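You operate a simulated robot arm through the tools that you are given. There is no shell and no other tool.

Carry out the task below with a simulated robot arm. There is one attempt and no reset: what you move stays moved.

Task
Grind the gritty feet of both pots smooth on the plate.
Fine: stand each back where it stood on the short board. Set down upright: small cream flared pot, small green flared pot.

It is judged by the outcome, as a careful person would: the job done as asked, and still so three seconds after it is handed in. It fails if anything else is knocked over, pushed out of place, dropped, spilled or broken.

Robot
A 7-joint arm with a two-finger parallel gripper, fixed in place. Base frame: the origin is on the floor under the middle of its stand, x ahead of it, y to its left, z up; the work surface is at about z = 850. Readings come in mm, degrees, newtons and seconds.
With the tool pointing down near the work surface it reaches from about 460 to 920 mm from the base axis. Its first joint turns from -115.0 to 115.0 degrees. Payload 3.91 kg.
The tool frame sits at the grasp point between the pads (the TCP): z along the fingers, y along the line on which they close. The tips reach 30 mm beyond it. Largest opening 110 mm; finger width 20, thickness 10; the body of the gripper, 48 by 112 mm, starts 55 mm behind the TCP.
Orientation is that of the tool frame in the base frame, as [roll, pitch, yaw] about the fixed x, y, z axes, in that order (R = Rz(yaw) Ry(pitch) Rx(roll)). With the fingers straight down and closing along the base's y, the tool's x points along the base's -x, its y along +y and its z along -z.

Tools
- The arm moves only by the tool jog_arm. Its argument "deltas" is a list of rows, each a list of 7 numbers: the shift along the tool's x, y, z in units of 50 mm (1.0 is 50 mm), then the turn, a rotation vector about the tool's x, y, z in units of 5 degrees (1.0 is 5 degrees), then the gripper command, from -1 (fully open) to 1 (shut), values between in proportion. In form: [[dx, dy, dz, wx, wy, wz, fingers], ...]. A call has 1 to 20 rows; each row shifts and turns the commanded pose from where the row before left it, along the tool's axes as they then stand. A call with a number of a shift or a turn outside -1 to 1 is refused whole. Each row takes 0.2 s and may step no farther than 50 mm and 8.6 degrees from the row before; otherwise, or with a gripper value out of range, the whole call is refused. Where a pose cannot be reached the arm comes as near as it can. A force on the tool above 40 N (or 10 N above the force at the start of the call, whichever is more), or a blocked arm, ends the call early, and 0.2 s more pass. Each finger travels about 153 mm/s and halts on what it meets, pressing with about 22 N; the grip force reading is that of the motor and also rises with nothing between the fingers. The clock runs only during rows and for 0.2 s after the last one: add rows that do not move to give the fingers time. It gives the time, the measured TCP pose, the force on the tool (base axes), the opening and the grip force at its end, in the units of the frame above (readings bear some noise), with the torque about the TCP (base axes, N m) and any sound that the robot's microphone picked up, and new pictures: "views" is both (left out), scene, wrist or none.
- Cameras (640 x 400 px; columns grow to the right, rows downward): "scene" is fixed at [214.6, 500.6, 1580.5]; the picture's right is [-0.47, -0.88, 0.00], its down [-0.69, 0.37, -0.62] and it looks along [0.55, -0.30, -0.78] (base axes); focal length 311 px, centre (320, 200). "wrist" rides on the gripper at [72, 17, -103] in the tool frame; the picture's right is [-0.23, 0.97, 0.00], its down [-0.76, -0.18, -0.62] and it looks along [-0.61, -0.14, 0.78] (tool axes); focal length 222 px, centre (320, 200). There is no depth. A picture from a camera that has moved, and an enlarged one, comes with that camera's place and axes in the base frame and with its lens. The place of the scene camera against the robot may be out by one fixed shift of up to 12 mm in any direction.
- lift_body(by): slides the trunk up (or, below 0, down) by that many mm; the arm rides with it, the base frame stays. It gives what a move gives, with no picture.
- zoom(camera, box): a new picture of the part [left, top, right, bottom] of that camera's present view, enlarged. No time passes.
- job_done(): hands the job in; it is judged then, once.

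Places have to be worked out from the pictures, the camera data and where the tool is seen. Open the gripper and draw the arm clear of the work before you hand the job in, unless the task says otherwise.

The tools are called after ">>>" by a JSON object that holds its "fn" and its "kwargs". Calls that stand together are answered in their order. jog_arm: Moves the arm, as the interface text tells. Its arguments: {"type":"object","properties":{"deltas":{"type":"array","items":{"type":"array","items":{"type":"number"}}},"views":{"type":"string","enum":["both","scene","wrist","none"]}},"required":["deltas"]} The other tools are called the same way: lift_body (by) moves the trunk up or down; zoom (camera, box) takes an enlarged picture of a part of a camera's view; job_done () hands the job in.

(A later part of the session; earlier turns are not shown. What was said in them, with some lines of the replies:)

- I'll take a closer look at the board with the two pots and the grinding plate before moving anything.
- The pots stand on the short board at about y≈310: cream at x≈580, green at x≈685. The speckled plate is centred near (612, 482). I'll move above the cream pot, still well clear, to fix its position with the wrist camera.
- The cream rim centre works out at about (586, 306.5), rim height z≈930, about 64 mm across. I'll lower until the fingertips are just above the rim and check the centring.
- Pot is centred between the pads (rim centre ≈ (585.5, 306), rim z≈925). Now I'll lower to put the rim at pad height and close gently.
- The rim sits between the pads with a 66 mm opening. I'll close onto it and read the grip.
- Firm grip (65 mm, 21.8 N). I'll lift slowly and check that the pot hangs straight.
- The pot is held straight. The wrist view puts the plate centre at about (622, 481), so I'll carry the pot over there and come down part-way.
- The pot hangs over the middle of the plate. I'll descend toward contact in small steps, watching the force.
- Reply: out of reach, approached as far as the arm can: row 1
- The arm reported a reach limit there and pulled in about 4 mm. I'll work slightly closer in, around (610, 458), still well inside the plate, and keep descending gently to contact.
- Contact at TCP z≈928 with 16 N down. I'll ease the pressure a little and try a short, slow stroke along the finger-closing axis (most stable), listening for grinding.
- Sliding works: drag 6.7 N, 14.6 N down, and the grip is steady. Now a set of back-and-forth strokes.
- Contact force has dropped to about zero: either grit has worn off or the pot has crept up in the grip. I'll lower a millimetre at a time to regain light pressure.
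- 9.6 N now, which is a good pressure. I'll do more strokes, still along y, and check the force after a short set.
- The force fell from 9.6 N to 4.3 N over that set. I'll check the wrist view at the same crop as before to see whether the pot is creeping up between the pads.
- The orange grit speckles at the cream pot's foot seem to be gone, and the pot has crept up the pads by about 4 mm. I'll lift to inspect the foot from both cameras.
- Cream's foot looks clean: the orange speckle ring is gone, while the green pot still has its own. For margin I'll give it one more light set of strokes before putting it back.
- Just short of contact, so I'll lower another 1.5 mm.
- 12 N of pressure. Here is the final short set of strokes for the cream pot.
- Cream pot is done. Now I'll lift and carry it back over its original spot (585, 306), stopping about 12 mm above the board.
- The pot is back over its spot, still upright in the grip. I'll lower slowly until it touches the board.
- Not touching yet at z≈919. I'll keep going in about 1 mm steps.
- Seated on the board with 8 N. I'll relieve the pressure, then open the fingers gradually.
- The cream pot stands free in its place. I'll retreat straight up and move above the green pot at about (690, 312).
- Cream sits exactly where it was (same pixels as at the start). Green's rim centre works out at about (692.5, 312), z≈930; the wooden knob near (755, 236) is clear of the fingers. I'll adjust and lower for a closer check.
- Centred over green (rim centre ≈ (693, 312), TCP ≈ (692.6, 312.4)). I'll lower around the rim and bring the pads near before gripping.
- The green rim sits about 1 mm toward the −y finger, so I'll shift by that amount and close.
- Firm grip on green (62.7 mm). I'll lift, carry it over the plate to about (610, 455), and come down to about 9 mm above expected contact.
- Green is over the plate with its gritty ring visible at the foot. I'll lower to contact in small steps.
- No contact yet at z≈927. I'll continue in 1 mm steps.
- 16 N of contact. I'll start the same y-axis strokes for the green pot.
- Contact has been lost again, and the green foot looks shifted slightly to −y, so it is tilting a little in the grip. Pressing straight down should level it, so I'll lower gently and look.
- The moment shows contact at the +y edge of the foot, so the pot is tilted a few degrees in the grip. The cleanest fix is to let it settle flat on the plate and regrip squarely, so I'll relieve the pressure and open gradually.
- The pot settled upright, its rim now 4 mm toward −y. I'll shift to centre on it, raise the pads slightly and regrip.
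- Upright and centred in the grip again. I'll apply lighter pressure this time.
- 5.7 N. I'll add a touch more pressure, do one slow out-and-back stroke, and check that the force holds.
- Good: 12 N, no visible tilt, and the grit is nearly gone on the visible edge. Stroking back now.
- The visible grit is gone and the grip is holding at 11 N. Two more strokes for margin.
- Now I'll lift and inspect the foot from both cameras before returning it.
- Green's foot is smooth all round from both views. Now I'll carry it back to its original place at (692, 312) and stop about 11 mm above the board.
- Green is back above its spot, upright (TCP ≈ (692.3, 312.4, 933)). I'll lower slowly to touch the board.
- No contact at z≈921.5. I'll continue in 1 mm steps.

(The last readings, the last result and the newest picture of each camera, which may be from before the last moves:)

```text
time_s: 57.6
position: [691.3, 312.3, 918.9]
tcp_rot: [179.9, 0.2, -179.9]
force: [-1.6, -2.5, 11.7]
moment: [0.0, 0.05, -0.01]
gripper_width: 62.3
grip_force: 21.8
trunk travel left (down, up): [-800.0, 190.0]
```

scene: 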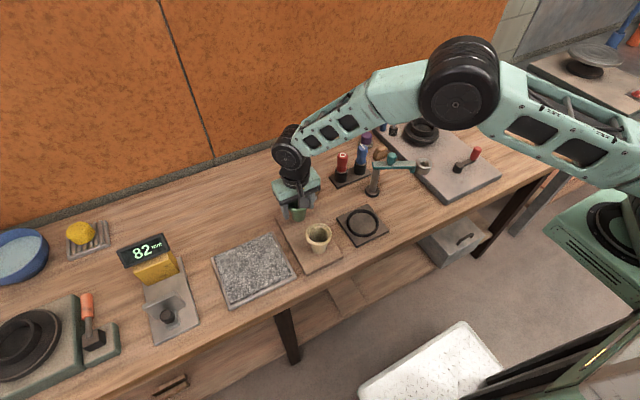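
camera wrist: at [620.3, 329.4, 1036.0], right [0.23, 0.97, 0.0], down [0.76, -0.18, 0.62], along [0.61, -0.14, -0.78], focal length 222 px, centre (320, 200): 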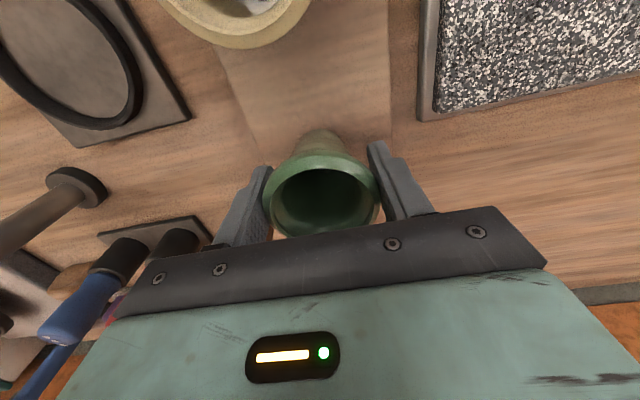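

Seated on the board (11.7 N). I'll ease off and open gradually.

>>> {"fn": "jog_arm", "kwargs": {"deltas": [[0, 0, -0.02, 0, 0, 0, 1], [0, 0, 0, 0, 0, 0, -0.1], [0, 0, 0, 0, 0, 0, -0.3], [0, 0, 0, 0, 0, 0, -0.6], [0, 0, 0, 0, 0, 0, -1], [0, 0, 0, 0, 0, 0, -1]], "views": "wrist"}}

>>> {"fn": "zoom", "kwargs": {"camera": "wrist", "box": [160, 60, 480, 260]}}

```text
time_s: 59.0
position: [690.7, 312.1, 919.4]
tcp_rot: [-180.0, 0.0, 179.9]
force: [1.2, 0.6, 0.3]
moment: [-0.03, -0.02, -0.01]
gripper_width: 109.8
grip_force: 0.0
trunk travel left (down, up): [-800.0, 190.0]
camera wrist: at [620.6, 329.4, 1023.2], right [0.23, 0.97, 0.0], down [0.76, -0.18, 0.62], along [0.61, -0.14, -0.78], focal length 222 px, centre (320, 200)
```

wrist: 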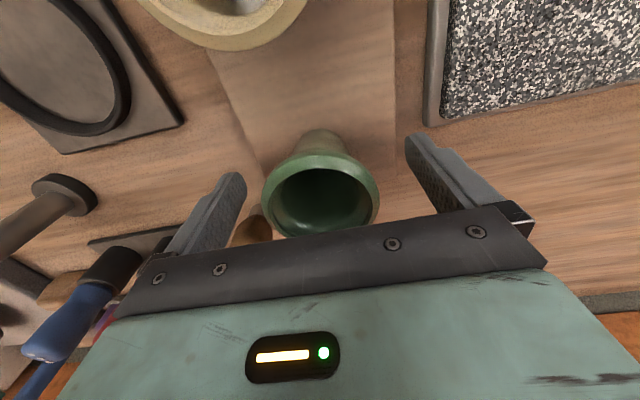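

```text
2.00 times, centred on (320, 160) of wrist
camera zoom: at [620.6, 329.4, 1023.2], right [0.23, 0.97, 0.0], down [0.76, -0.18, 0.62], along [0.61, -0.14, -0.78], focal length 444 px, centre (320, 280)
```

zoom: 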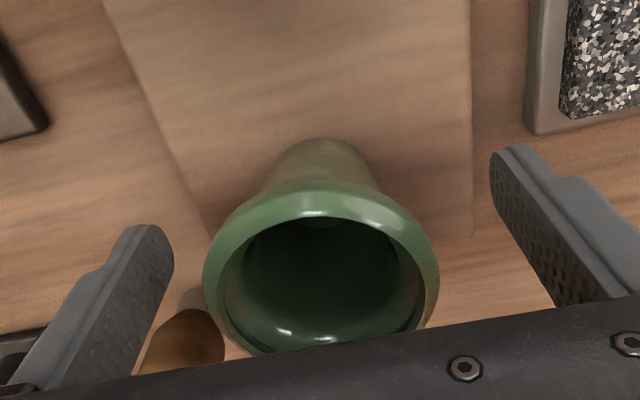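

Green stands free and upright in its place. I'll withdraw straight up and back to the start area, then check the scene.

>>> {"fn": "jog_arm", "kwargs": {"deltas": [[0, 0, -0.3, 0, 0, 0, -1], [0, 0, -0.6, 0, 0, 0, -1], [0, 0, -0.8, 0, 0, 0, -1], [0, 0, -0.9, 0, 0, 0, -1], [0, 0, -0.9, 0, 0, 0, -1], [0.4, -0.65, 0, 0, 0, 0, -1], [0.4, -0.65, 0, 0, 0, 0, -1], [0.4, -0.65, 0, 0, 0, 0, -1], [0, -0.5, 0, 0, 0, 0, -1], [0, -0.5, 0, 0, 0, 0, -1], [0, 0, 0, 0, 0, 0, -1]], "views": "both"}}

>>> {"fn": "zoom", "kwargs": {"camera": "scene", "box": [200, 160, 400, 310]}}

>>> {"fn": "zoom", "kwargs": {"camera": "scene", "box": [270, 185, 350, 260]}}

```text
time_s: 61.4
position: [631.0, 165.8, 1095.9]
tcp_rot: [180.0, 0.0, -180.0]
force: [-0.1, 0.2, 0.1]
moment: [0.01, -0.01, 0.0]
gripper_width: 109.9
grip_force: 0.0
trunk travel left (down, up): [-800.0, 190.0]
camera wrist: at [560.5, 181.8, 1198.3], right [0.23, 0.97, 0.0], down [0.76, -0.18, 0.62], along [0.61, -0.14, -0.78], focal length 222 px, centre (320, 200)
```

scene: 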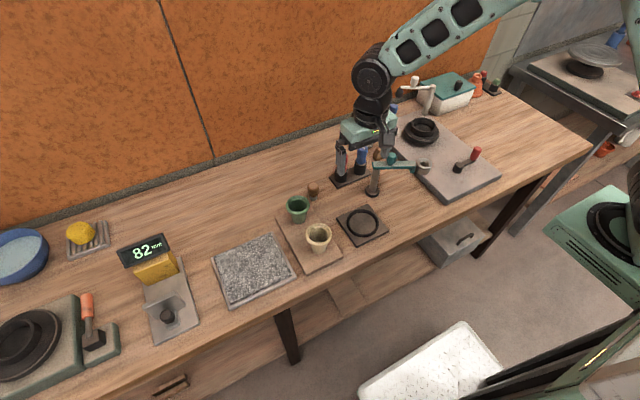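
wrist: 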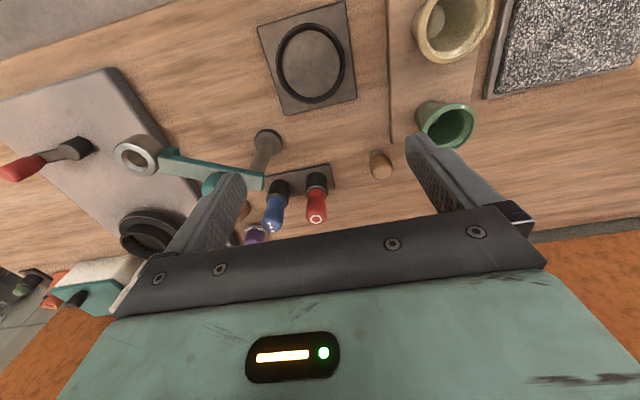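

```text
2.67 times, centred on (300, 235) of scene
camera zoom: at [214.6, 500.6, 1580.5], right [-0.47, -0.88, 0.0], down [-0.69, 0.37, -0.62], along [0.55, -0.3, -0.78], focal length 830 px, centre (373, 107)
```

zoom: 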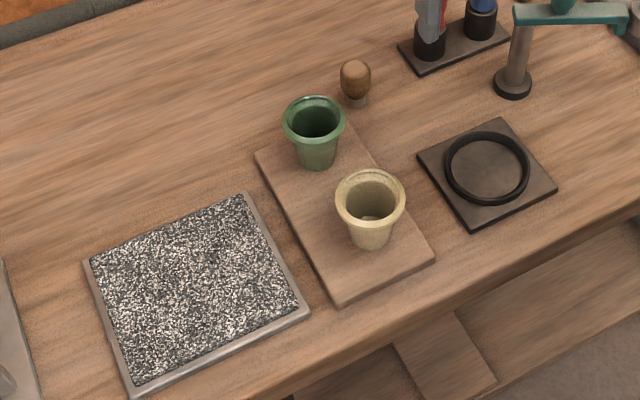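

```text
5.33 times, centred on (310, 222) of scene
camera zoom: at [214.6, 500.6, 1580.5], right [-0.47, -0.88, 0.0], down [-0.69, 0.37, -0.62], along [0.55, -0.3, -0.78], focal length 1660 px, centre (373, 80)
```

zoom: 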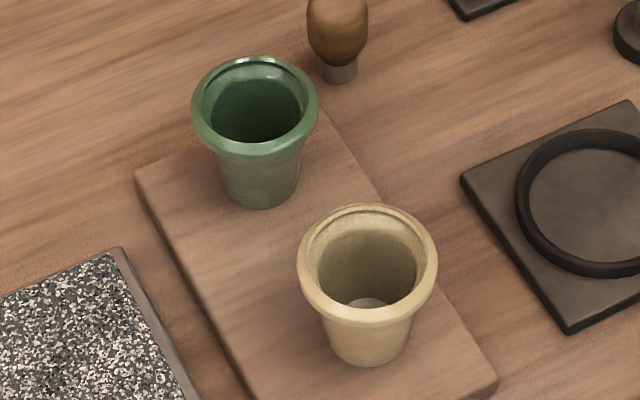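

Both pots stand upright at the same places as at the start, with clean feet. The plate, board and surroundings are unmoved, and the gripper is open and clear, so I'm handing in the job.

>>> {"fn": "job_done", "kwargs": {}}

```text
The job is handed in.
```

I ground the feet of both pots on the speckled plate and stood each one upright where it was on the short board. No verdict came back after I handed it in.

- **Feet:** the orange grit around each foot is no longer visible from either camera. I gave each pot a few more strokes after it disappeared. I could not see the undersides directly.
- **Positions:** in the scene camera, the cream pot is at the same spot as at the start, within what I can measure. The green pot also looks unchanged.
- **Green pot regrip:** partway through, the green pot tilted a few degrees in the gripper. I let it settle flat on the plate, gripped it again and finished with lighter pressure.
- **Surroundings:** nothing else on the bench looks moved or knocked over. The gripper is open and clear of the work.
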